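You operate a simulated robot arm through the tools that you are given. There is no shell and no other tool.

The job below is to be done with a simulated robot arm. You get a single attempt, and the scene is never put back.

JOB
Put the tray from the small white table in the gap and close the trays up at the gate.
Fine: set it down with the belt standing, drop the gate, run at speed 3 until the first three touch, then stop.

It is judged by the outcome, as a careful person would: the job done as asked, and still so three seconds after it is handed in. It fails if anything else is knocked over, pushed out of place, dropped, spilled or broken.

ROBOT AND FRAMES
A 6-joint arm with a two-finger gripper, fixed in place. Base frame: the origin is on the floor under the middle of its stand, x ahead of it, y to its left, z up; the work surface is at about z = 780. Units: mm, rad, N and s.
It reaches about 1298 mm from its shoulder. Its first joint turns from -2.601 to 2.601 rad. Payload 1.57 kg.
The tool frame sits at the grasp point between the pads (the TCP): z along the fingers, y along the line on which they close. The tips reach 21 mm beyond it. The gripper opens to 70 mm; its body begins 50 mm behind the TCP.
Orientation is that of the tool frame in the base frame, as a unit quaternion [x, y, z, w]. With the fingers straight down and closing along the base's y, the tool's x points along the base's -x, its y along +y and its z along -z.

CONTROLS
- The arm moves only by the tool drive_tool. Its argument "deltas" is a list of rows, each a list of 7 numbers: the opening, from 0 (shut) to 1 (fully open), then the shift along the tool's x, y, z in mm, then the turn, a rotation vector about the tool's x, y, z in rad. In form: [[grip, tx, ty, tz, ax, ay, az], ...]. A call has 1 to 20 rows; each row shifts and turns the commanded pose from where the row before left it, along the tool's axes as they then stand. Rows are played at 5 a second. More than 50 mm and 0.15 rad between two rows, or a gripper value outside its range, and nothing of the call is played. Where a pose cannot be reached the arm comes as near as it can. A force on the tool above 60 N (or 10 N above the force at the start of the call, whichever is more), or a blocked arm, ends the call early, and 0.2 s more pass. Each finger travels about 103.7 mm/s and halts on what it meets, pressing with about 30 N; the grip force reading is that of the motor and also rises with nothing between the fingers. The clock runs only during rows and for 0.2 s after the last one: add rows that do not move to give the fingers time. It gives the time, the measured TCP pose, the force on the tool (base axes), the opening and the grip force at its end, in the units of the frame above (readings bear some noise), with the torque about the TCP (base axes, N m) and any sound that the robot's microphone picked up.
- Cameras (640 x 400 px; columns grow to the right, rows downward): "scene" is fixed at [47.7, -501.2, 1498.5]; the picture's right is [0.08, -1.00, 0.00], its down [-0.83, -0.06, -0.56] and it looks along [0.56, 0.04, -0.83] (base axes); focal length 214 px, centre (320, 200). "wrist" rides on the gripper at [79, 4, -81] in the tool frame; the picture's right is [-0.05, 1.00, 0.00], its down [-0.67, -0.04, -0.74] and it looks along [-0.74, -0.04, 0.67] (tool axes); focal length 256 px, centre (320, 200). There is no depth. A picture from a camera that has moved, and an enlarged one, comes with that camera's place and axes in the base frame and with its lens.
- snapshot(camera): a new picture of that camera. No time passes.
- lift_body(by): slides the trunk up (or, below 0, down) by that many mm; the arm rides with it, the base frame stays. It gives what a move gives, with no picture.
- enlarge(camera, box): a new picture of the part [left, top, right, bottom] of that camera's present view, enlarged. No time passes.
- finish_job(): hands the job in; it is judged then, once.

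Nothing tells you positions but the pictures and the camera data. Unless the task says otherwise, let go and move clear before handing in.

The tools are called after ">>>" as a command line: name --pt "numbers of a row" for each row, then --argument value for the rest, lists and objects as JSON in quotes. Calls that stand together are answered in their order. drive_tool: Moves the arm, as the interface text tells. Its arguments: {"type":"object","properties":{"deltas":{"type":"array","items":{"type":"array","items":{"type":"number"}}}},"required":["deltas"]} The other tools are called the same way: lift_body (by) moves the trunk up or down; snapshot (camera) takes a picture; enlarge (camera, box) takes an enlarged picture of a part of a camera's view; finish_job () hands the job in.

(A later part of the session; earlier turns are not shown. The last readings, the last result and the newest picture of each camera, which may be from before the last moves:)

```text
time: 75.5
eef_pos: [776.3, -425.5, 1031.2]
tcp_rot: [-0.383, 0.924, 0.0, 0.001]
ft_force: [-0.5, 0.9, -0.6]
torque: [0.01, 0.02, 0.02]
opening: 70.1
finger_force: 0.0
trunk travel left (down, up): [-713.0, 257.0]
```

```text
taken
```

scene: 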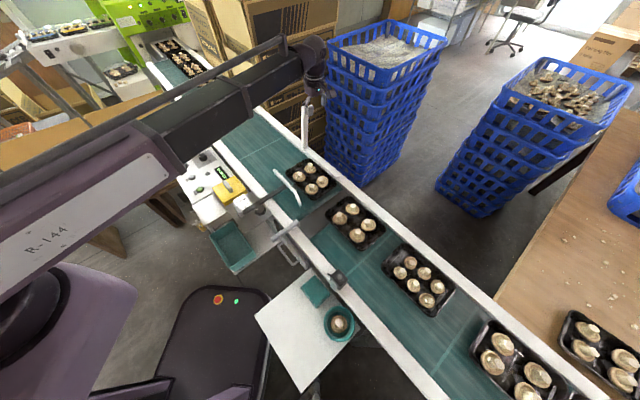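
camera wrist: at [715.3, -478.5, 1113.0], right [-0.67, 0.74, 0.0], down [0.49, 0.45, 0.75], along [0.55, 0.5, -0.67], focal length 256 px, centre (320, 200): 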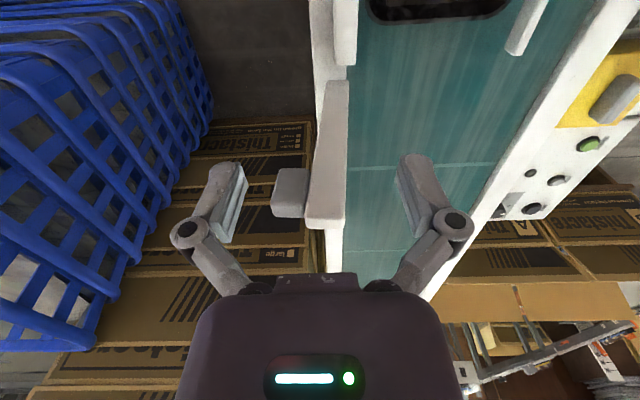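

The boxes are far behind (t≈800), so there is no conflict. I'll centre the fork on the post and tab, lower it to the right height, and slide it around the post.

>>> lift_body --by -44

>>> drive_tool --pt "1 0 -9.5 0 0 0 0" --pt "1 0 0 0 0 0 0"

>>> snapshot --camera "wrist"

>>> enlarge --camera "wrist" --box '[200, 80, 440, 290]'

```text
time: 76.3
eef_pos: [775.5, -425.2, 987.3]
tcp_rot: [-0.383, 0.924, -0.001, 0.001]
ft_force: [0.1, 0.3, 0.9]
torque: [-0.01, 0.03, -0.02]
opening: 69.8
finger_force: 0.0
trunk travel left (down, up): [-669.0, 301.0]
```

```text
time: 76.9
eef_pos: [781.7, -432.5, 988.8]
tcp_rot: [-0.383, 0.924, 0.0, 0.0]
ft_force: [-0.5, -0.2, -0.4]
torque: [-0.01, 0.0, -0.04]
opening: 70.2
finger_force: 0.1
trunk travel left (down, up): [-669.0, 301.0]
```

```text
taken
camera wrist: at [721.7, -485.2, 1069.0], right [-0.67, 0.74, 0.0], down [0.49, 0.45, 0.75], along [0.55, 0.5, -0.67], focal length 256 px, centre (320, 200)
```

wrist: 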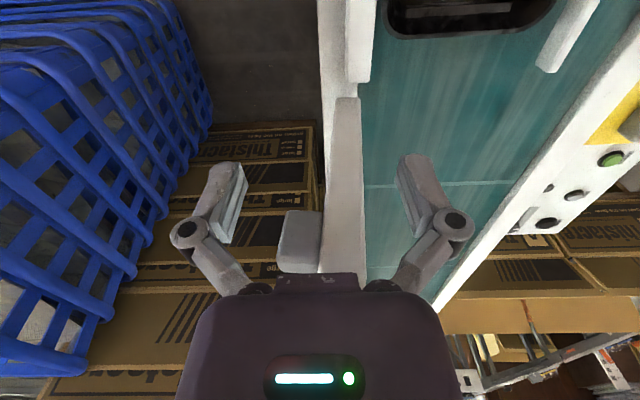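

```text
1.90 times, centred on (320, 185) of wrist
camera zoom: at [721.7, -485.2, 1069.0], right [-0.67, 0.74, 0.0], down [0.49, 0.45, 0.75], along [0.55, 0.5, -0.67], focal length 488 px, centre (320, 229)
```

zoom: 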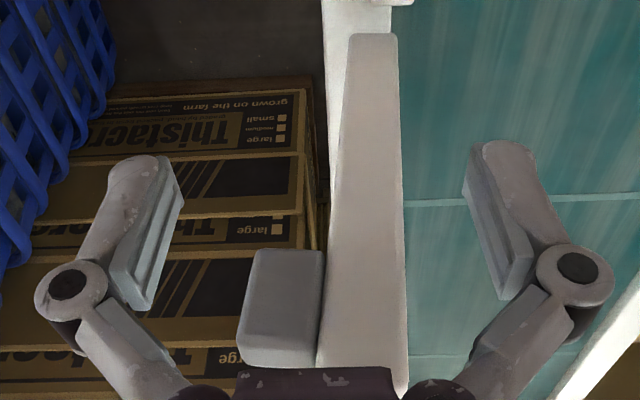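

The post and tab fit between the fingers with about 9–10 mm on each side. I'll slide the fork forward around the post.

>>> drive_tool --pt "1 -16 0 0 0 0 0" --pt "1 -16 0 0 0 0 0" --pt "1 -16 0 0 0 0 0" --pt "1 -15 0 0 0 0 0" --pt "1 0 0 0 0 0 0"

>>> snapshot --camera "wrist"

>>> enlarge --camera "scene" --box '[270, 60, 350, 170]'

```text
time: 78.1
eef_pos: [827.8, -387.1, 987.7]
tcp_rot: [-0.382, 0.924, -0.001, 0.001]
ft_force: [0.4, 0.4, 0.2]
torque: [-0.03, -0.03, 0.0]
opening: 69.9
finger_force: 0.1
trunk travel left (down, up): [-669.0, 301.0]
```

```text
taken
camera wrist: at [766.5, -440.0, 1069.0], right [-0.67, 0.74, 0.0], down [0.49, 0.45, 0.75], along [0.55, 0.5, -0.67], focal length 256 px, centre (320, 200)
```

wrist: 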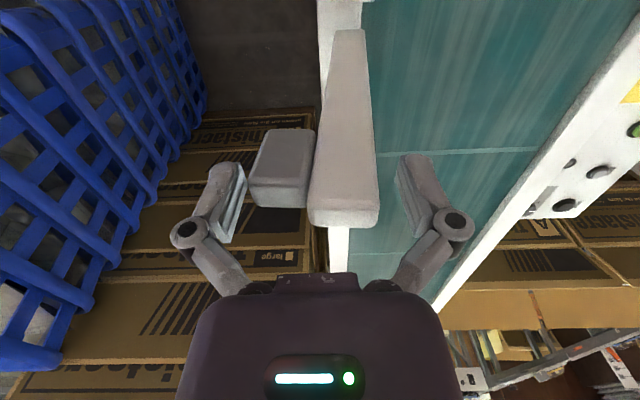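

```text
3.64 times, centred on (310, 115) of scene
camera zoom: at [47.7, -501.2, 1498.5], right [0.08, -1.0, 0.0], down [-0.83, -0.06, -0.56], along [0.56, 0.04, -0.83], focal length 780 px, centre (356, 509)
```

zoom: 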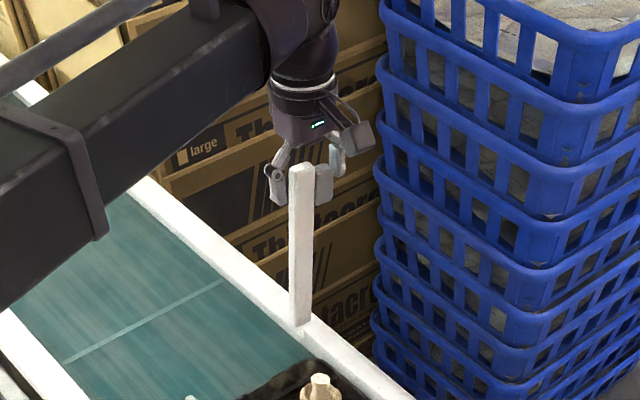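

The fork straddles the post and tab. Now I'll push gently toward the belt in small steps and watch the force.

>>> drive_tool --pt "1 0 4 0 0 0 0" --pt "1 0 4 0 0 0 0" --pt "1 0 4 0 0 0 0" --pt "1 0 4 0 0 0 0"

>>> snapshot --camera "wrist"

```text
time: 79.1
eef_pos: [815.7, -376.7, 987.5]
tcp_rot: [-0.383, 0.924, 0.0, 0.001]
ft_force: [0.4, 0.0, 1.1]
torque: [0.0, 0.07, 0.01]
opening: 69.8
finger_force: 0.0
trunk travel left (down, up): [-669.0, 301.0]
```

```text
taken
camera wrist: at [755.3, -429.0, 1069.0], right [-0.67, 0.74, 0.0], down [0.49, 0.45, 0.75], along [0.55, 0.5, -0.67], focal length 256 px, centre (320, 200)
```

wrist: 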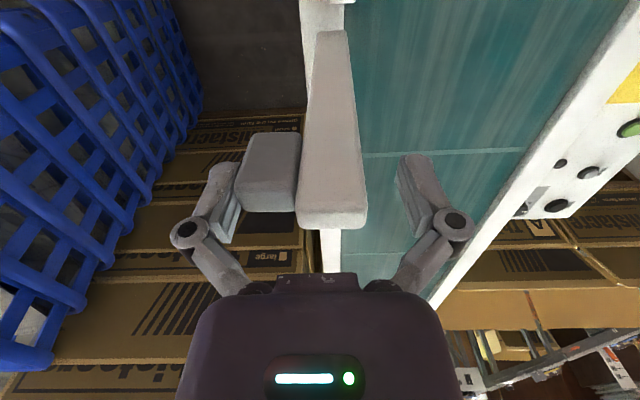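

>>> enlarge --camera "wrist" --box '[160, 100, 420, 280]'

>>> enlarge --camera "scene" --box '[280, 80, 340, 150]'

```text
2.22 times, centred on (290, 190) of wrist
camera zoom: at [755.3, -429.0, 1069.0], right [-0.67, 0.74, 0.0], down [0.49, 0.45, 0.75], along [0.55, 0.5, -0.67], focal length 569 px, centre (387, 222)
```

zoom: 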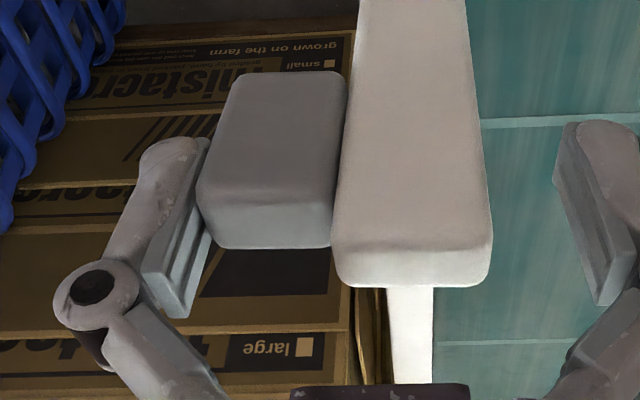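

```text
5.71 times, centred on (310, 115) of scene
camera zoom: at [47.7, -501.2, 1498.5], right [0.08, -1.0, 0.0], down [-0.83, -0.06, -0.56], along [0.56, 0.04, -0.83], focal length 1226 px, centre (377, 686)
```

zoom: 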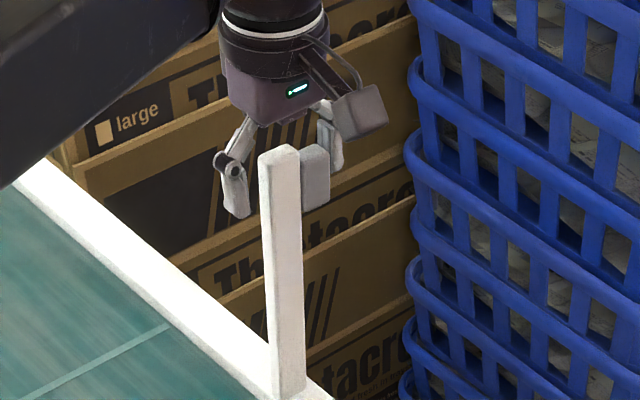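

The tab is just meeting the outer finger. I'll continue pushing gently.

>>> drive_tool --pt "1 0 4 0 0 0 0" --pt "1 0 4 0 0 0 0" --pt "1 0 4 0 0 0 0"

>>> enlarge --camera "wrist" --box '[160, 100, 420, 280]'

>>> enlarge --camera "scene" --box '[280, 80, 340, 150]'

```text
time: 79.9
eef_pos: [807.1, -367.3, 988.3]
tcp_rot: [-0.384, 0.923, -0.001, 0.001]
ft_force: [0.9, 0.6, 0.1]
torque: [0.02, -0.01, 0.01]
opening: 70.0
finger_force: 0.0
trunk travel left (down, up): [-669.0, 301.0]
```

```text
2.22 times, centred on (290, 190) of wrist
camera zoom: at [746.5, -420.4, 1068.9], right [-0.67, 0.74, 0.0], down [0.49, 0.45, 0.75], along [0.55, 0.5, -0.67], focal length 569 px, centre (387, 222)
```

zoom: 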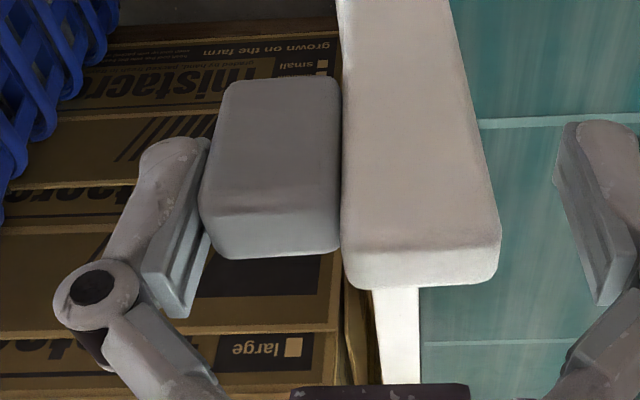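

```text
5.71 times, centred on (310, 115) of scene
camera zoom: at [47.7, -501.2, 1498.5], right [0.08, -1.0, 0.0], down [-0.83, -0.06, -0.56], along [0.56, 0.04, -0.83], focal length 1226 px, centre (377, 686)
```

zoom: 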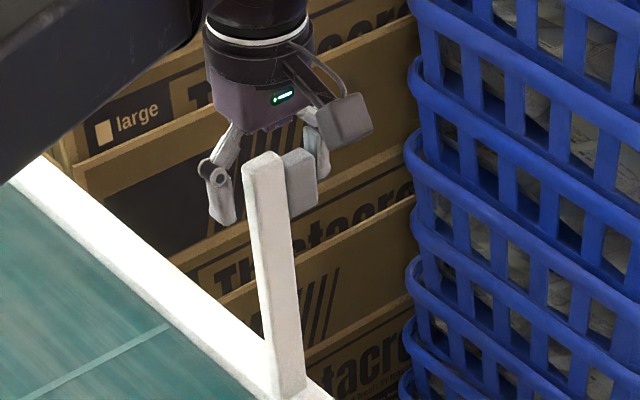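

The gate is turning easily on its hinge. I'll keep going until it passes vertical and leans onto the inner finger.

>>> drive_tool --pt "1 0 4 0 0 0 0" --pt "1 0 4 0 0 0 0" --pt "1 0 4 0 0 0 0" --pt "1 0 0 0 0 0 0"

>>> enlarge --camera "wrist" --box '[160, 100, 420, 280]'

>>> enlarge --camera "scene" --box '[280, 80, 340, 150]'

```text
time: 80.9
eef_pos: [797.7, -358.3, 987.6]
tcp_rot: [-0.384, 0.924, 0.0, 0.001]
ft_force: [0.4, 1.1, -0.3]
torque: [0.02, -0.01, -0.01]
opening: 70.0
finger_force: 0.1
trunk travel left (down, up): [-669.0, 301.0]
```

```text
2.22 times, centred on (290, 190) of wrist
camera zoom: at [738.1, -412.2, 1068.9], right [-0.67, 0.74, 0.0], down [0.49, 0.45, 0.75], along [0.55, 0.5, -0.67], focal length 569 px, centre (387, 222)
```

zoom: 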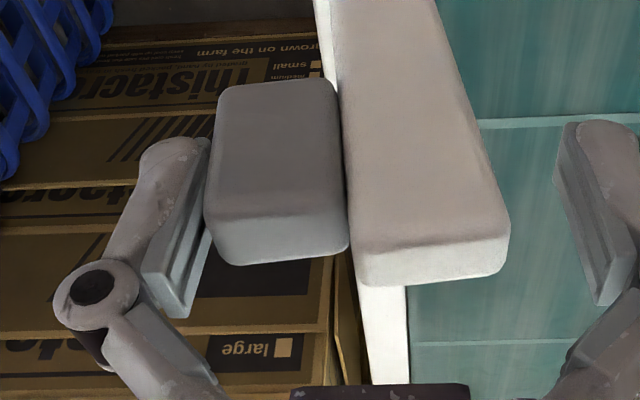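

```text
5.71 times, centred on (310, 115) of scene
camera zoom: at [47.7, -501.2, 1498.5], right [0.08, -1.0, 0.0], down [-0.83, -0.06, -0.56], along [0.56, 0.04, -0.83], focal length 1226 px, centre (377, 686)
```

zoom: 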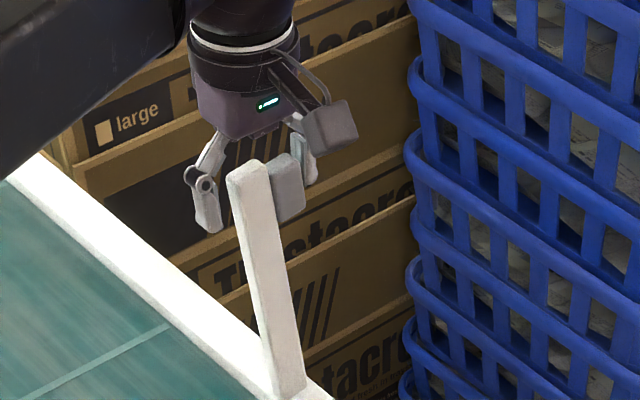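

The gate moves with almost no force and seems to stay where it is put. I'll wait a moment to see whether it moves on its own.

>>> drive_tool --pt "1 0 4 0 0 0 0" --pt "1 0 4 0 0 0 0" --pt "1 0 0 0 0 0 0" --pt "1 0 0 0 0 0 0" --pt "1 0 0 0 0 0 0"

>>> enlarge --camera "wrist" --box '[160, 100, 420, 280]'

>>> enlarge --camera "scene" --box '[280, 80, 340, 150]'

```text
time: 82.1
eef_pos: [794.0, -353.2, 987.6]
tcp_rot: [-0.384, 0.923, 0.0, 0.0]
ft_force: [-0.2, 0.0, 0.0]
torque: [0.02, 0.03, 0.01]
opening: 70.0
finger_force: 0.2
trunk travel left (down, up): [-669.0, 301.0]
```

```text
2.22 times, centred on (290, 190) of wrist
camera zoom: at [732.8, -406.4, 1068.9], right [-0.67, 0.74, 0.0], down [0.49, 0.45, 0.75], along [0.55, 0.5, -0.67], focal length 569 px, centre (387, 222)
```

zoom: 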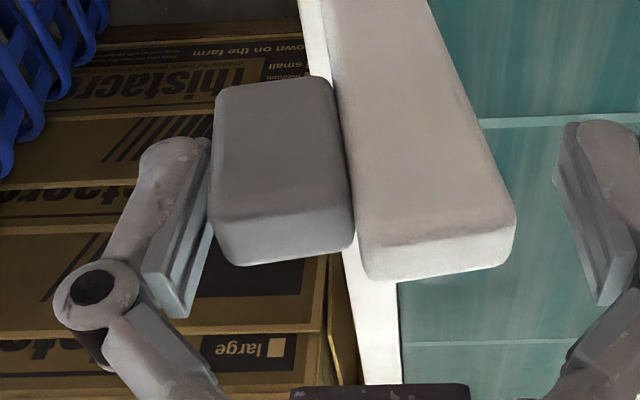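

```text
5.71 times, centred on (310, 115) of scene
camera zoom: at [47.7, -501.2, 1498.5], right [0.08, -1.0, 0.0], down [-0.83, -0.06, -0.56], along [0.56, 0.04, -0.83], focal length 1226 px, centre (377, 686)
```

zoom: 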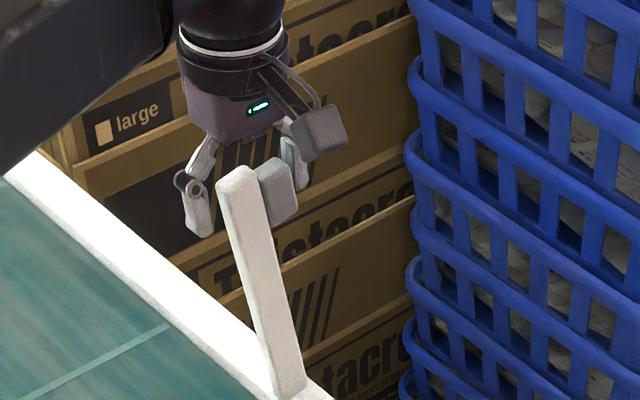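

The hinge has friction and holds its angle, so I can push it down under full control. I'll continue.

>>> drive_tool --pt "1 0 6 0 0 0 0" --pt "1 0 6 0 0 0 0" --pt "1 0 6 0 0 0 0" --pt "1 0 6 0 0 0 0" --pt "1 0 6 0 0 0 0" --pt "1 0 0 0 0 0 0"

>>> enlarge --camera "wrist" --box '[160, 100, 420, 280]'

>>> enlarge --camera "scene" --box '[270, 80, 340, 150]'

```text
time: 83.5
eef_pos: [772.1, -331.3, 987.5]
tcp_rot: [-0.383, 0.924, -0.001, 0.0]
ft_force: [0.0, -0.8, 0.0]
torque: [-0.01, 0.01, -0.01]
opening: 70.0
finger_force: 0.0
trunk travel left (down, up): [-669.0, 301.0]
```

```text
2.22 times, centred on (290, 190) of wrist
camera zoom: at [711.4, -385.2, 1068.9], right [-0.67, 0.74, 0.0], down [0.49, 0.45, 0.75], along [0.55, 0.5, -0.67], focal length 569 px, centre (387, 222)
```

zoom: 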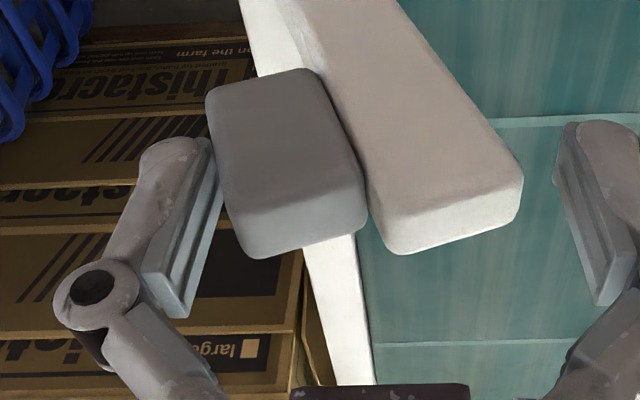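

```text
5.71 times, centred on (305, 115) of scene
camera zoom: at [47.7, -501.2, 1498.5], right [0.08, -1.0, 0.0], down [-0.83, -0.06, -0.56], along [0.56, 0.04, -0.83], focal length 1226 px, centre (406, 686)
```

zoom: 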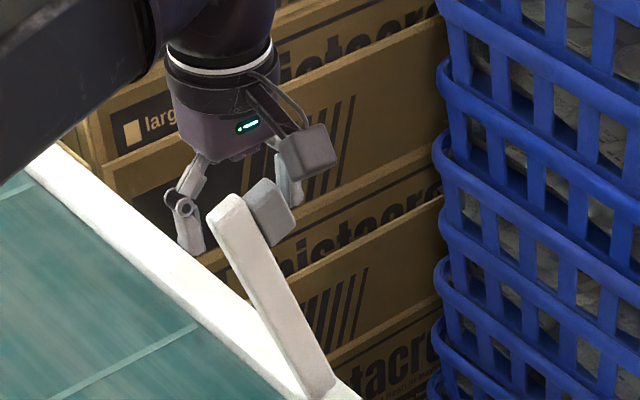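

The gate is at about 18° and the fork would soon bind. I'll raise clear of it, close the fingers, and push from the outer side with the closed tips.

>>> lift_body --by 55

>>> drive_tool --pt "0.5 0 -20 0 0 0 0" --pt "0 0 -20 0 0 0 0" --pt "0 0 -20 0 0 0 0" --pt "0 0 0 0 0 0 0"

>>> snapshot --camera "wrist"

>>> enlarge --camera "scene" --box '[260, 70, 340, 170]'

```text
time: 84.5
eef_pos: [771.7, -332.5, 1041.9]
tcp_rot: [-0.384, 0.923, -0.001, 0.0]
ft_force: [0.0, 0.2, -0.3]
torque: [-0.02, -0.02, -0.02]
opening: 69.9
finger_force: 0.1
trunk travel left (down, up): [-724.0, 246.0]
```

```text
time: 85.5
eef_pos: [813.8, -375.0, 1043.2]
tcp_rot: [-0.384, 0.923, 0.0, 0.0]
ft_force: [0.6, 0.5, 0.7]
torque: [-0.02, -0.01, -0.01]
opening: 0.0
finger_force: 28.8
trunk travel left (down, up): [-724.0, 246.0]
```

```text
taken
camera wrist: at [753.9, -427.7, 1124.1], right [-0.67, 0.74, 0.0], down [0.49, 0.45, 0.75], along [0.55, 0.5, -0.67], focal length 256 px, centre (320, 200)
```

wrist: 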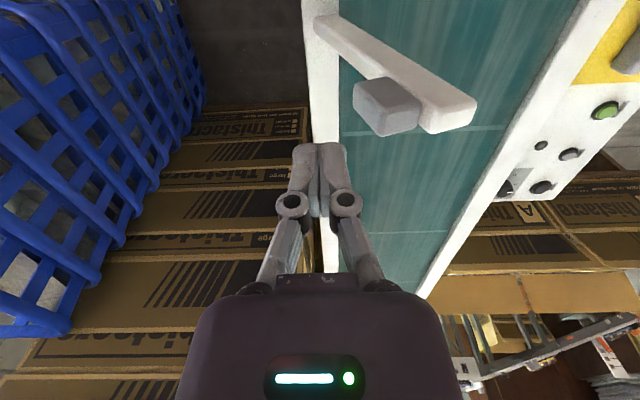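

```text
4.00 times, centred on (300, 120) of scene
camera zoom: at [47.7, -501.2, 1498.5], right [0.08, -1.0, 0.0], down [-0.83, -0.06, -0.56], along [0.56, 0.04, -0.83], focal length 858 px, centre (400, 520)
```

zoom: 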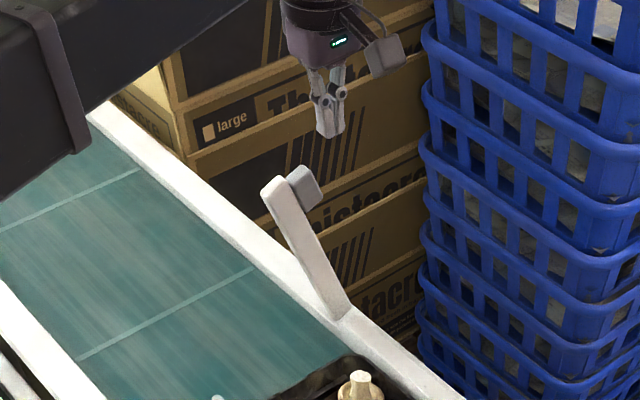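

The gate is holding at its angle. I'll lower the closed tips on its outer side and push it further over.

>>> lift_body --by -65

>>> drive_tool --pt "0 0 8 0 0 0 0" --pt "0 0 8 0 0 0 0" --pt "0 0 8 0 0 0 0" --pt "0 0 8 0 0 0 0" --pt "0 0 8 0 0 0 0"

>>> snapshot --camera "wrist"

>>> enlarge --camera "scene" --box '[260, 70, 340, 170]'

```text
time: 86.5
eef_pos: [814.9, -374.3, 978.6]
tcp_rot: [-0.383, 0.924, -0.001, 0.0]
ft_force: [-0.4, 0.8, -0.5]
torque: [0.0, -0.01, 0.01]
opening: 0.3
finger_force: 29.0
trunk travel left (down, up): [-659.0, 311.0]
```

```text
time: 87.7
eef_pos: [785.7, -346.0, 978.0]
tcp_rot: [-0.383, 0.924, -0.001, 0.001]
ft_force: [0.1, 0.7, -0.4]
torque: [-0.01, 0.0, 0.02]
opening: 0.0
finger_force: 28.7
trunk travel left (down, up): [-659.0, 311.0]
```

```text
taken
camera wrist: at [725.4, -399.1, 1059.1], right [-0.67, 0.74, 0.0], down [0.49, 0.45, 0.75], along [0.55, 0.5, -0.67], focal length 256 px, centre (320, 200)
```

wrist: 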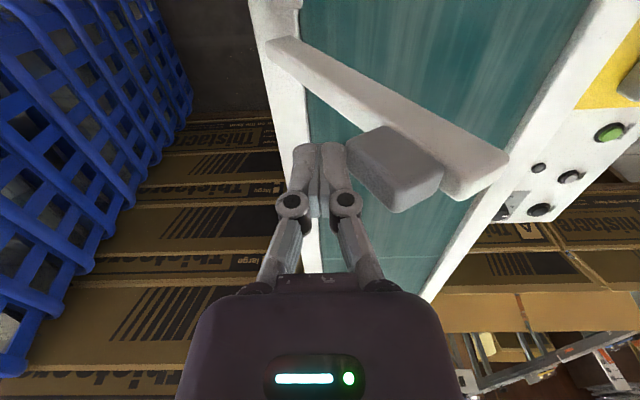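

```text
4.00 times, centred on (300, 120) of scene
camera zoom: at [47.7, -501.2, 1498.5], right [0.08, -1.0, 0.0], down [-0.83, -0.06, -0.56], along [0.56, 0.04, -0.83], focal length 858 px, centre (400, 520)
```

zoom: 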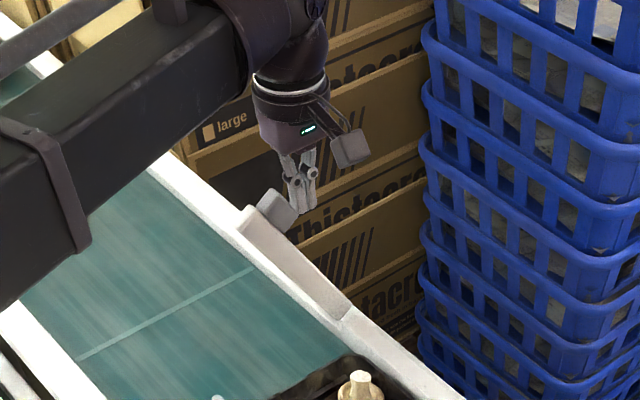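

The gate is following the push. I'll continue further across.

>>> drive_tool --pt "0 0 8 0 0 0 0" --pt "0 0 8 0 0 0 0" --pt "0 0 8 0 0 0 0" --pt "0 0 8 0 0 0 0" --pt "0 0 8 0 0 0 0"

>>> snapshot --camera "wrist"

>>> enlarge --camera "scene" --box '[240, 70, 340, 170]'

```text
time: 88.9
eef_pos: [756.8, -318.6, 978.3]
tcp_rot: [-0.383, 0.924, -0.001, 0.0]
ft_force: [-0.3, 1.0, 1.1]
torque: [0.02, -0.01, -0.04]
opening: 0.1
finger_force: 28.7
trunk travel left (down, up): [-659.0, 311.0]
```

```text
taken
camera wrist: at [697.0, -371.2, 1059.0], right [-0.67, 0.74, 0.0], down [0.49, 0.45, 0.75], along [0.55, 0.5, -0.67], focal length 256 px, centre (320, 200)
```

wrist: 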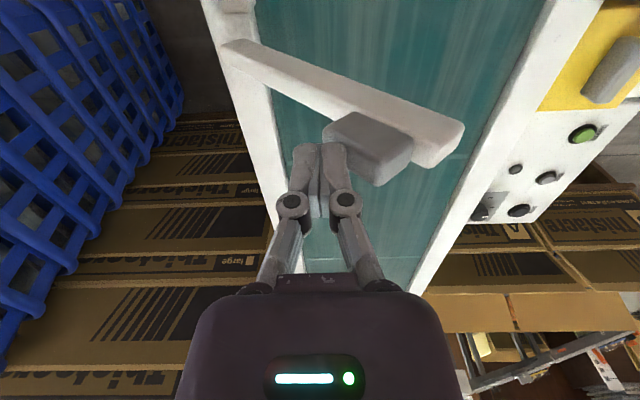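

```text
4.00 times, centred on (290, 120) of scene
camera zoom: at [47.7, -501.2, 1498.5], right [0.08, -1.0, 0.0], down [-0.83, -0.06, -0.56], along [0.56, 0.04, -0.83], focal length 858 px, centre (440, 520)
```

zoom: 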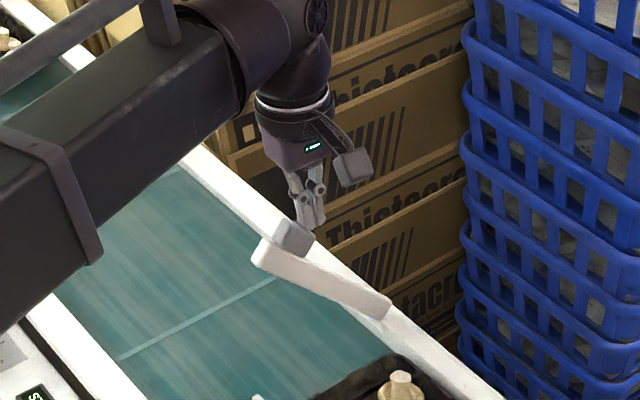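

It's at about 42° now. A bit more sideways, then I'll press it down from above.

>>> drive_tool --pt "0 0 8 0 0 0 0" --pt "0 0 8 0 0 0 0" --pt "0 0 8 0 0 0 0" --pt "0 0 8 0 0 0 0" --pt "0 0 8 0 0 0 0" --pt "0 0 8 0 0 0 0"

>>> lift_body --by -20

>>> snapshot --camera "wrist"

>>> enlarge --camera "scene" --box '[240, 70, 340, 170]'

```text
time: 90.3
eef_pos: [722.2, -284.7, 978.0]
tcp_rot: [-0.383, 0.924, -0.001, 0.001]
ft_force: [-1.0, 1.3, 2.0]
torque: [0.04, 0.05, -0.01]
opening: 0.1
finger_force: 28.3
trunk travel left (down, up): [-659.0, 311.0]
```

```text
time: 90.9
eef_pos: [712.6, -273.5, 963.8]
tcp_rot: [-0.385, 0.923, 0.008, 0.0]
ft_force: [-19.5, 19.2, 25.2]
torque: [0.52, 0.51, -0.02]
opening: 0.0
finger_force: 28.5
trunk travel left (down, up): [-641.0, 329.0]
stopped: the force on the tool passed its limit at 67 N (the readings are from after the stop); the commanded pose is now the measured one
```

```text
taken
camera wrist: at [653.7, -328.4, 1044.3], right [-0.67, 0.74, 0.02], down [0.5, 0.44, 0.75], along [0.55, 0.51, -0.66], focal length 256 px, centre (320, 200)
```

wrist: 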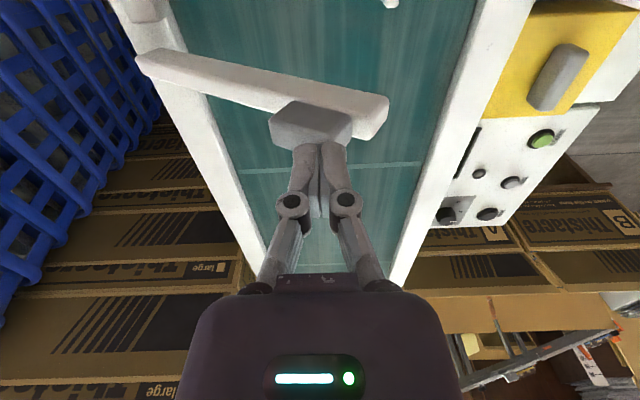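

```text
4.00 times, centred on (290, 120) of scene
camera zoom: at [47.7, -501.2, 1498.5], right [0.08, -1.0, 0.0], down [-0.83, -0.06, -0.56], along [0.56, 0.04, -0.83], focal length 858 px, centre (440, 520)
```

zoom: 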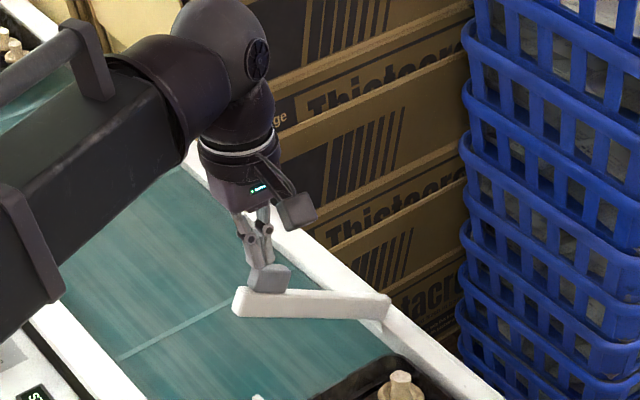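

Pressing down with the trunk pushed against the end of the tab and was too abrupt. I'll lift off, look again, and re-place the tips over the bar itself.

>>> lift_body --by 25

>>> snapshot --camera "wrist"

>>> enlarge --camera "wrist" --box '[120, 20, 440, 220]'

>>> enlarge --camera "scene" --box '[250, 90, 330, 160]'

```text
time: 91.6
eef_pos: [719.9, -278.5, 984.6]
tcp_rot: [-0.384, 0.923, 0.006, 0.0]
ft_force: [0.3, -0.7, 0.2]
torque: [-0.01, 0.0, 0.01]
opening: 0.4
finger_force: 28.3
trunk travel left (down, up): [-666.0, 304.0]
```

```text
taken
camera wrist: at [660.8, -333.6, 1065.7], right [-0.67, 0.74, 0.01], down [0.5, 0.44, 0.75], along [0.55, 0.51, -0.67], focal length 256 px, centre (320, 200)
```

wrist: 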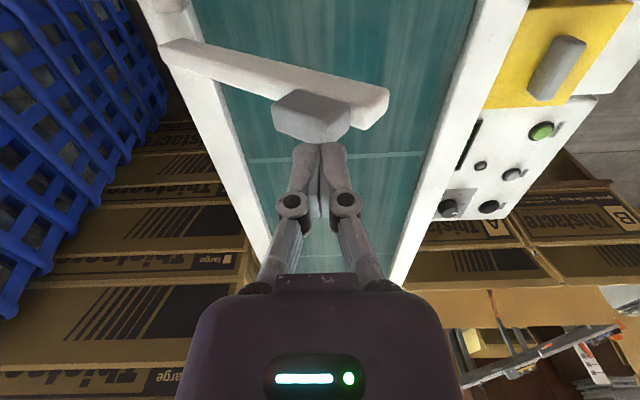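

```text
2.00 times, centred on (280, 120) of wrist
camera zoom: at [660.8, -333.6, 1065.7], right [-0.67, 0.74, 0.01], down [0.5, 0.44, 0.75], along [0.55, 0.51, -0.67], focal length 512 px, centre (400, 360)
```

zoom: 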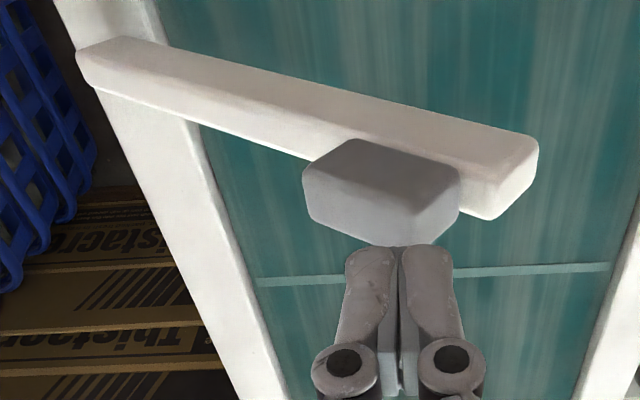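

```text
5.71 times, centred on (290, 125) of scene
camera zoom: at [47.7, -501.2, 1498.5], right [0.08, -1.0, 0.0], down [-0.83, -0.06, -0.56], along [0.56, 0.04, -0.83], focal length 1226 px, centre (491, 629)
```

zoom: 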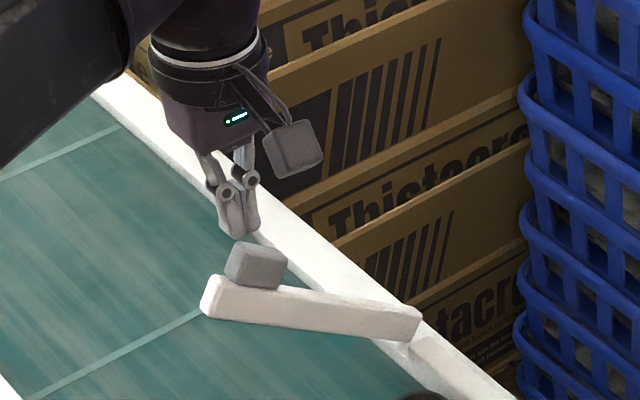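

The gate is at about 52° and my tips were at the end of the tab. I'll shift back over the tab's broad face and lower in small steps.

>>> drive_tool --pt "0 0 -8 0 0 0 0" --pt "0 0 -8 0 0 0 0" --pt "0 0 0 0 0 0 0"

>>> lift_body --by -16

>>> lift_body --by -5

>>> lift_body --by -5

>>> enlarge --camera "wrist" --box '[120, 20, 440, 220]'

```text
time: 92.4
eef_pos: [730.3, -289.3, 985.3]
tcp_rot: [-0.384, 0.923, 0.007, 0.0]
ft_force: [-0.1, -0.1, 0.3]
torque: [0.0, -0.01, 0.0]
opening: 0.0
finger_force: 28.5
trunk travel left (down, up): [-666.0, 304.0]
```

```text
time: 93.0
eef_pos: [730.6, -290.6, 970.0]
tcp_rot: [-0.385, 0.923, 0.006, -0.001]
ft_force: [-0.4, -0.2, 0.3]
torque: [0.0, 0.01, -0.02]
opening: 0.0
finger_force: 28.4
trunk travel left (down, up): [-650.0, 320.0]
```

```text
time: 93.6
eef_pos: [730.8, -289.4, 964.2]
tcp_rot: [-0.384, 0.923, 0.007, -0.001]
ft_force: [-0.3, 0.2, -0.2]
torque: [-0.02, -0.02, 0.01]
opening: 0.0
finger_force: 28.4
trunk travel left (down, up): [-645.0, 325.0]
```

```text
time: 94.1
eef_pos: [731.8, -289.6, 961.0]
tcp_rot: [-0.385, 0.923, 0.006, -0.001]
ft_force: [0.6, -0.9, 0.3]
torque: [-0.02, 0.0, -0.03]
opening: 0.0
finger_force: 28.4
trunk travel left (down, up): [-640.0, 330.0]
```

```text
2.00 times, centred on (280, 120) of wrist
camera zoom: at [671.1, -344.1, 1040.1], right [-0.67, 0.74, 0.01], down [0.5, 0.44, 0.75], along [0.55, 0.51, -0.67], focal length 512 px, centre (400, 360)
```

zoom: 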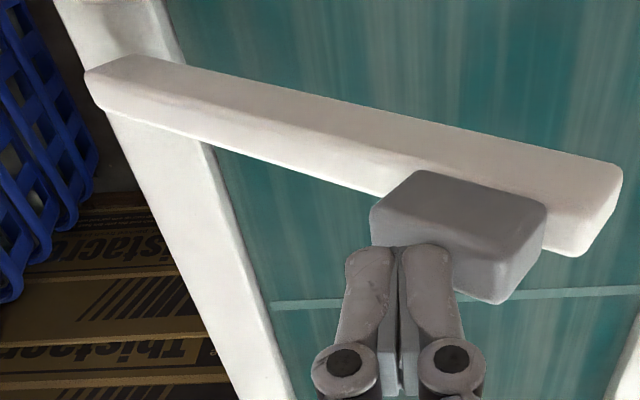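

>>> drive_tool --pt "0 0 5 0 0 0 0" --pt "0 0 4 0 0 0 0"

>>> lift_body --by -4

>>> lift_body --by -4

>>> enlarge --camera "wrist" --box '[120, 20, 440, 220]'

>>> enlarge --camera "scene" --box '[250, 90, 330, 160]'

```text
time: 94.7
eef_pos: [724.6, -283.6, 959.4]
tcp_rot: [-0.384, 0.923, 0.006, -0.001]
ft_force: [-0.2, 0.8, -0.5]
torque: [-0.01, -0.01, -0.01]
opening: 0.0
finger_force: 28.2
trunk travel left (down, up): [-640.0, 330.0]
```

```text
time: 95.2
eef_pos: [723.8, -283.6, 954.9]
tcp_rot: [-0.385, 0.923, 0.007, -0.001]
ft_force: [0.0, -0.8, 0.8]
torque: [-0.01, -0.02, -0.02]
opening: 0.0
finger_force: 28.7
trunk travel left (down, up): [-636.0, 334.0]
```

```text
time: 95.8
eef_pos: [724.2, -284.1, 951.1]
tcp_rot: [-0.384, 0.923, 0.006, -0.001]
ft_force: [0.2, 0.3, 1.5]
torque: [0.03, 0.03, 0.02]
opening: 0.2
finger_force: 27.6
trunk travel left (down, up): [-632.0, 338.0]
```

```text
2.00 times, centred on (280, 120) of wrist
camera zoom: at [664.6, -337.9, 1032.1], right [-0.67, 0.74, 0.01], down [0.5, 0.44, 0.75], along [0.55, 0.51, -0.67], focal length 512 px, centre (400, 360)
```

zoom: 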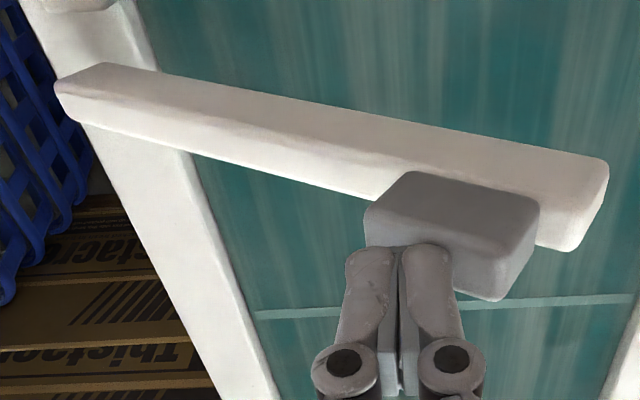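

```text
5.71 times, centred on (290, 125) of scene
camera zoom: at [47.7, -501.2, 1498.5], right [0.08, -1.0, 0.0], down [-0.83, -0.06, -0.56], along [0.56, 0.04, -0.83], focal length 1226 px, centre (491, 629)
```

zoom: 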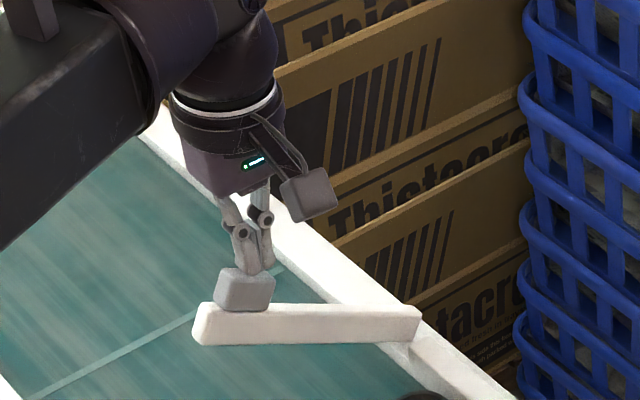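

The gate is going down steadily with only about 1 N of force. I'll continue alternating small steps down and across.

>>> lift_body --by -6

>>> drive_tool --pt "0 0 5 0 0 0 0"

>>> lift_body --by -6

>>> drive_tool --pt "0 0 5 0 0 0 0"

>>> lift_body --by -6

>>> enlarge --camera "wrist" --box '[120, 20, 440, 220]'

>>> enlarge --camera "scene" --box '[250, 90, 330, 160]'

```text
time: 96.3
eef_pos: [724.4, -283.3, 944.8]
tcp_rot: [-0.384, 0.923, 0.007, 0.0]
ft_force: [0.5, 0.6, -1.3]
torque: [-0.02, -0.01, -0.01]
opening: 0.0
finger_force: 28.7
trunk travel left (down, up): [-626.0, 344.0]
```

```text
time: 96.7
eef_pos: [720.4, -279.6, 945.5]
tcp_rot: [-0.385, 0.923, 0.006, -0.001]
ft_force: [0.5, 0.3, -0.3]
torque: [0.02, -0.02, -0.01]
opening: 0.2
finger_force: 28.0
trunk travel left (down, up): [-626.0, 344.0]
```

```text
time: 97.3
eef_pos: [721.1, -280.5, 939.5]
tcp_rot: [-0.384, 0.923, 0.006, -0.001]
ft_force: [-0.3, -0.5, 1.3]
torque: [-0.01, 0.0, 0.01]
opening: 0.0
finger_force: 28.7
trunk travel left (down, up): [-620.0, 350.0]
```

```text
time: 97.7
eef_pos: [717.1, -276.9, 939.3]
tcp_rot: [-0.384, 0.923, 0.006, -0.001]
ft_force: [-0.3, 0.6, -0.4]
torque: [-0.02, 0.05, -0.01]
opening: 0.0
finger_force: 28.9
trunk travel left (down, up): [-620.0, 350.0]
```

```text
time: 98.2
eef_pos: [716.5, -278.5, 931.6]
tcp_rot: [-0.385, 0.923, 0.007, -0.001]
ft_force: [0.9, 0.4, -0.1]
torque: [0.0, 0.02, -0.01]
opening: 0.2
finger_force: 28.4
trunk travel left (down, up): [-614.0, 356.0]
```

```text
2.00 times, centred on (280, 120) of wrist
camera zoom: at [657.3, -330.9, 1014.1], right [-0.67, 0.74, 0.01], down [0.5, 0.44, 0.75], along [0.55, 0.51, -0.67], focal length 512 px, centre (400, 360)
```

zoom: 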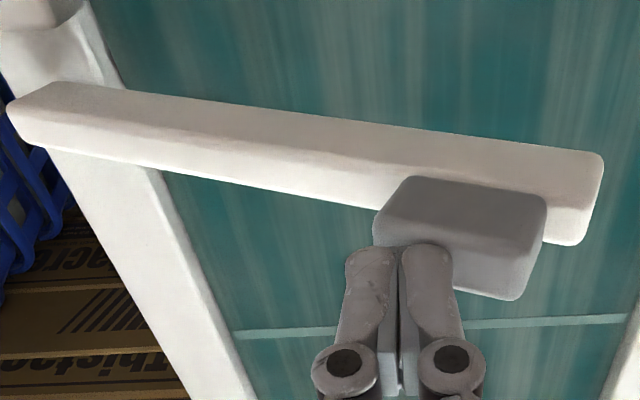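

```text
5.71 times, centred on (290, 125) of scene
camera zoom: at [47.7, -501.2, 1498.5], right [0.08, -1.0, 0.0], down [-0.83, -0.06, -0.56], along [0.56, 0.04, -0.83], focal length 1226 px, centre (491, 629)
```

zoom: 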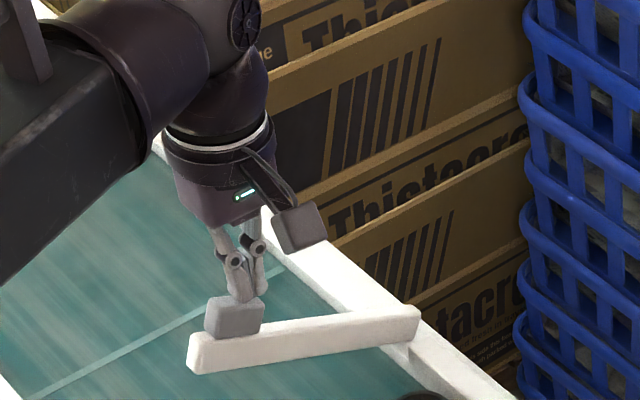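

>>> drive_tool --pt "0 0 6 0 0 0 0"

>>> lift_body --by -8

>>> lift_body --by -8

>>> drive_tool --pt "0 0 5 0 0 0 0"

>>> lift_body --by -8

>>> lift_body --by -8

>>> enlarge --camera "wrist" --box '[120, 20, 440, 220]'

>>> enlarge --camera "scene" --box '[250, 90, 330, 160]'

```text
time: 98.6
eef_pos: [712.2, -271.6, 934.1]
tcp_rot: [-0.385, 0.923, 0.006, -0.001]
ft_force: [0.6, -0.6, -0.4]
torque: [-0.04, -0.01, -0.01]
opening: 0.0
finger_force: 29.0
trunk travel left (down, up): [-614.0, 356.0]
```

```text
time: 99.2
eef_pos: [713.2, -271.9, 925.2]
tcp_rot: [-0.384, 0.923, 0.006, -0.001]
ft_force: [-0.3, 0.5, 0.5]
torque: [0.03, 0.01, 0.0]
opening: 0.0
finger_force: 28.6
trunk travel left (down, up): [-606.0, 364.0]
```

```text
time: 99.8
eef_pos: [712.1, -272.5, 917.4]
tcp_rot: [-0.385, 0.923, 0.006, -0.001]
ft_force: [0.2, 0.7, 0.5]
torque: [0.0, 0.0, 0.0]
opening: 0.0
finger_force: 28.8
trunk travel left (down, up): [-598.0, 372.0]
```

```text
time: 100.2
eef_pos: [708.6, -268.5, 917.8]
tcp_rot: [-0.384, 0.923, 0.007, -0.001]
ft_force: [0.2, 0.6, 0.7]
torque: [0.02, 0.01, -0.04]
opening: 0.0
finger_force: 28.5
trunk travel left (down, up): [-598.0, 372.0]
```

```text
time: 100.7
eef_pos: [709.0, -269.0, 910.1]
tcp_rot: [-0.384, 0.923, 0.006, -0.001]
ft_force: [-0.3, -0.6, 0.6]
torque: [0.0, 0.01, -0.01]
opening: 0.1
finger_force: 28.5
trunk travel left (down, up): [-590.0, 380.0]
```

```text
time: 101.3
eef_pos: [708.2, -268.7, 899.7]
tcp_rot: [-0.385, 0.923, 0.007, 0.0]
ft_force: [0.1, 0.8, 0.5]
torque: [-0.02, -0.03, 0.02]
opening: 0.0
finger_force: 28.6
trunk travel left (down, up): [-582.0, 388.0]
```

```text
2.00 times, centred on (280, 120) of wrist
camera zoom: at [649.6, -323.0, 982.1], right [-0.67, 0.74, 0.01], down [0.5, 0.44, 0.75], along [0.55, 0.51, -0.67], focal length 512 px, centre (400, 360)
```

zoom: 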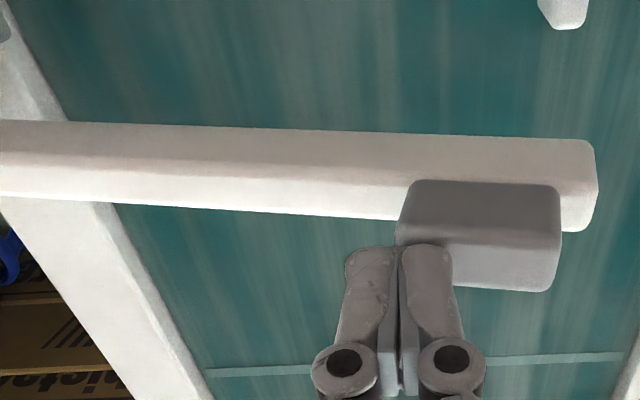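

```text
5.71 times, centred on (290, 125) of scene
camera zoom: at [47.7, -501.2, 1498.5], right [0.08, -1.0, 0.0], down [-0.83, -0.06, -0.56], along [0.56, 0.04, -0.83], focal length 1226 px, centre (491, 629)
```

zoom: 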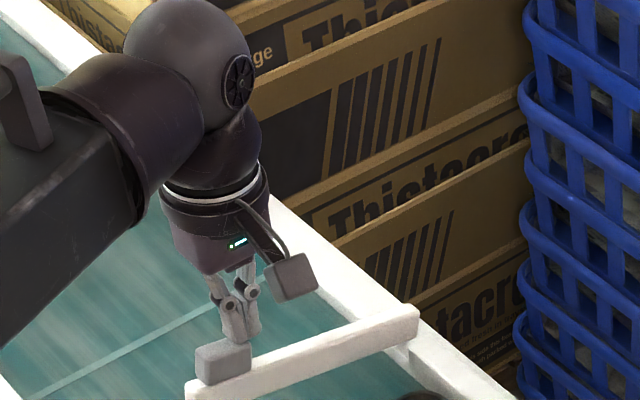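

The gate is nearly level. I'll continue down until it meets its stop.

>>> drive_tool --pt "0 0 6 0 0 0 0"

>>> lift_body --by -8

>>> lift_body --by -8

>>> lift_body --by -6

>>> enlarge --camera "wrist" --box '[120, 20, 440, 220]'

>>> enlarge --camera "scene" --box '[240, 90, 340, 190]'

```text
time: 101.7
eef_pos: [704.4, -264.9, 901.0]
tcp_rot: [-0.384, 0.923, 0.006, -0.001]
ft_force: [0.4, -0.3, 0.1]
torque: [0.0, 0.01, 0.02]
opening: 0.1
finger_force: 28.6
trunk travel left (down, up): [-582.0, 388.0]
```

```text
time: 102.3
eef_pos: [704.5, -265.8, 893.7]
tcp_rot: [-0.385, 0.923, 0.006, -0.001]
ft_force: [-1.3, 0.7, 0.1]
torque: [0.0, -0.04, 0.04]
opening: 0.0
finger_force: 28.8
trunk travel left (down, up): [-574.0, 396.0]
```

```text
time: 102.8
eef_pos: [705.2, -265.2, 884.9]
tcp_rot: [-0.385, 0.923, 0.007, -0.001]
ft_force: [0.0, 0.6, -0.2]
torque: [0.03, 0.02, -0.02]
opening: 0.1
finger_force: 28.6
trunk travel left (down, up): [-566.0, 404.0]
```

```text
time: 103.4
eef_pos: [705.2, -264.5, 878.9]
tcp_rot: [-0.384, 0.923, 0.005, -0.001]
ft_force: [0.4, 0.3, -0.2]
torque: [0.01, -0.02, -0.01]
opening: 0.1
finger_force: 28.8
trunk travel left (down, up): [-560.0, 410.0]
```

```text
2.00 times, centred on (280, 120) of wrist
camera zoom: at [645.5, -318.7, 960.1], right [-0.67, 0.74, 0.01], down [0.5, 0.44, 0.75], along [0.55, 0.51, -0.67], focal length 512 px, centre (400, 360)
```

zoom: 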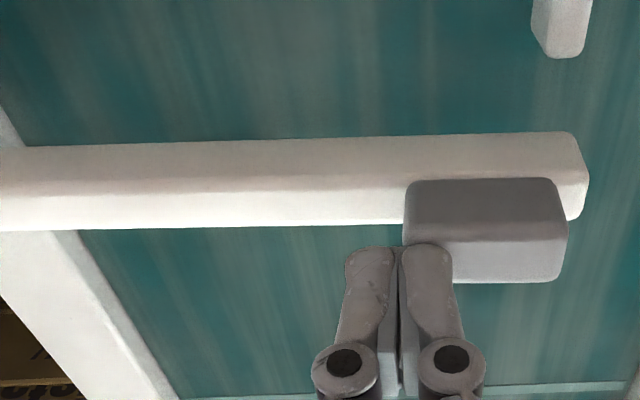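

```text
4.00 times, centred on (290, 140) of scene
camera zoom: at [47.7, -501.2, 1498.5], right [0.08, -1.0, 0.0], down [-0.83, -0.06, -0.56], along [0.56, 0.04, -0.83], focal length 858 px, centre (440, 440)
```

zoom: 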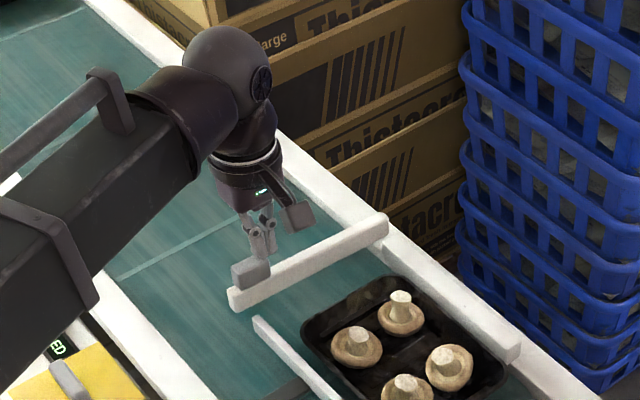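

>>> lift_body --by -6

>>> lift_body --by -5

>>> lift_body --by -4

>>> lift_body --by -3

>>> enlarge --camera "wrist" --box '[120, 20, 440, 220]'

>>> enlarge --camera "scene" --box '[240, 90, 340, 190]'

```text
time: 104.0
eef_pos: [704.5, -264.6, 872.9]
tcp_rot: [-0.384, 0.923, 0.007, -0.002]
ft_force: [0.5, -0.7, 0.9]
torque: [-0.01, 0.01, 0.0]
opening: 0.0
finger_force: 28.3
trunk travel left (down, up): [-554.0, 416.0]
```

```text
time: 104.5
eef_pos: [705.3, -263.8, 869.9]
tcp_rot: [-0.384, 0.923, 0.006, 0.0]
ft_force: [4.5, -1.5, 15.7]
torque: [0.04, 0.0, -0.02]
opening: 0.0
finger_force: 28.8
trunk travel left (down, up): [-549.0, 421.0]
```

```text
time: 105.1
eef_pos: [704.3, -264.0, 867.9]
tcp_rot: [-0.384, 0.923, 0.005, 0.001]
ft_force: [1.9, -0.4, 48.5]
torque: [0.18, 0.2, -0.03]
opening: 0.0
finger_force: 28.4
trunk travel left (down, up): [-546.0, 424.0]
stopped: the force on the tool passed its limit at 61 N (the readings are from after the stop); the commanded pose is now the measured one
```

```text
time: 105.5
eef_pos: [704.2, -264.5, 868.9]
tcp_rot: [-0.384, 0.923, 0.005, 0.002]
ft_force: [1.1, 0.1, 55.4]
torque: [0.21, 0.28, 0.01]
opening: 0.0
finger_force: 28.9
trunk travel left (down, up): [-546.0, 424.0]
stopped: the force on the tool passed its limit at 65 N (the readings are from after the stop); the commanded pose is now the measured one
```

```text
2.00 times, centred on (280, 120) of wrist
camera zoom: at [644.2, -318.3, 948.2], right [-0.67, 0.74, 0.01], down [0.49, 0.44, 0.75], along [0.55, 0.51, -0.66], focal length 512 px, centre (400, 360)
```

zoom: 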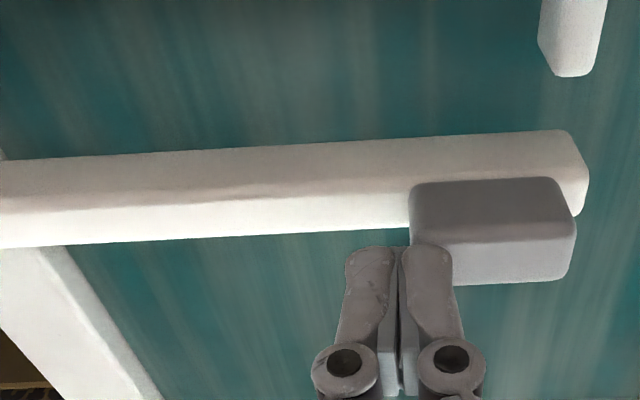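

```text
4.00 times, centred on (290, 140) of scene
camera zoom: at [47.7, -501.2, 1498.5], right [0.08, -1.0, 0.0], down [-0.83, -0.06, -0.56], along [0.56, 0.04, -0.83], focal length 858 px, centre (440, 440)
```

zoom: 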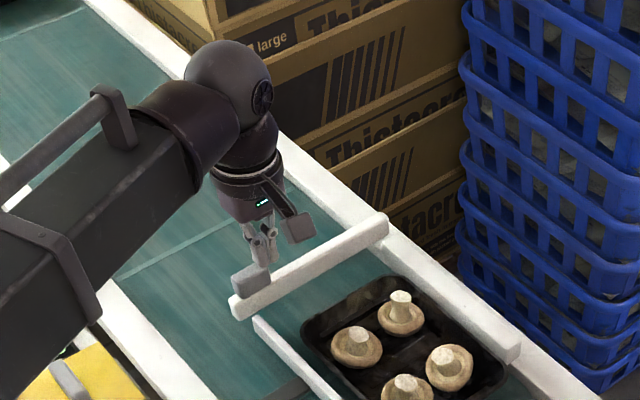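

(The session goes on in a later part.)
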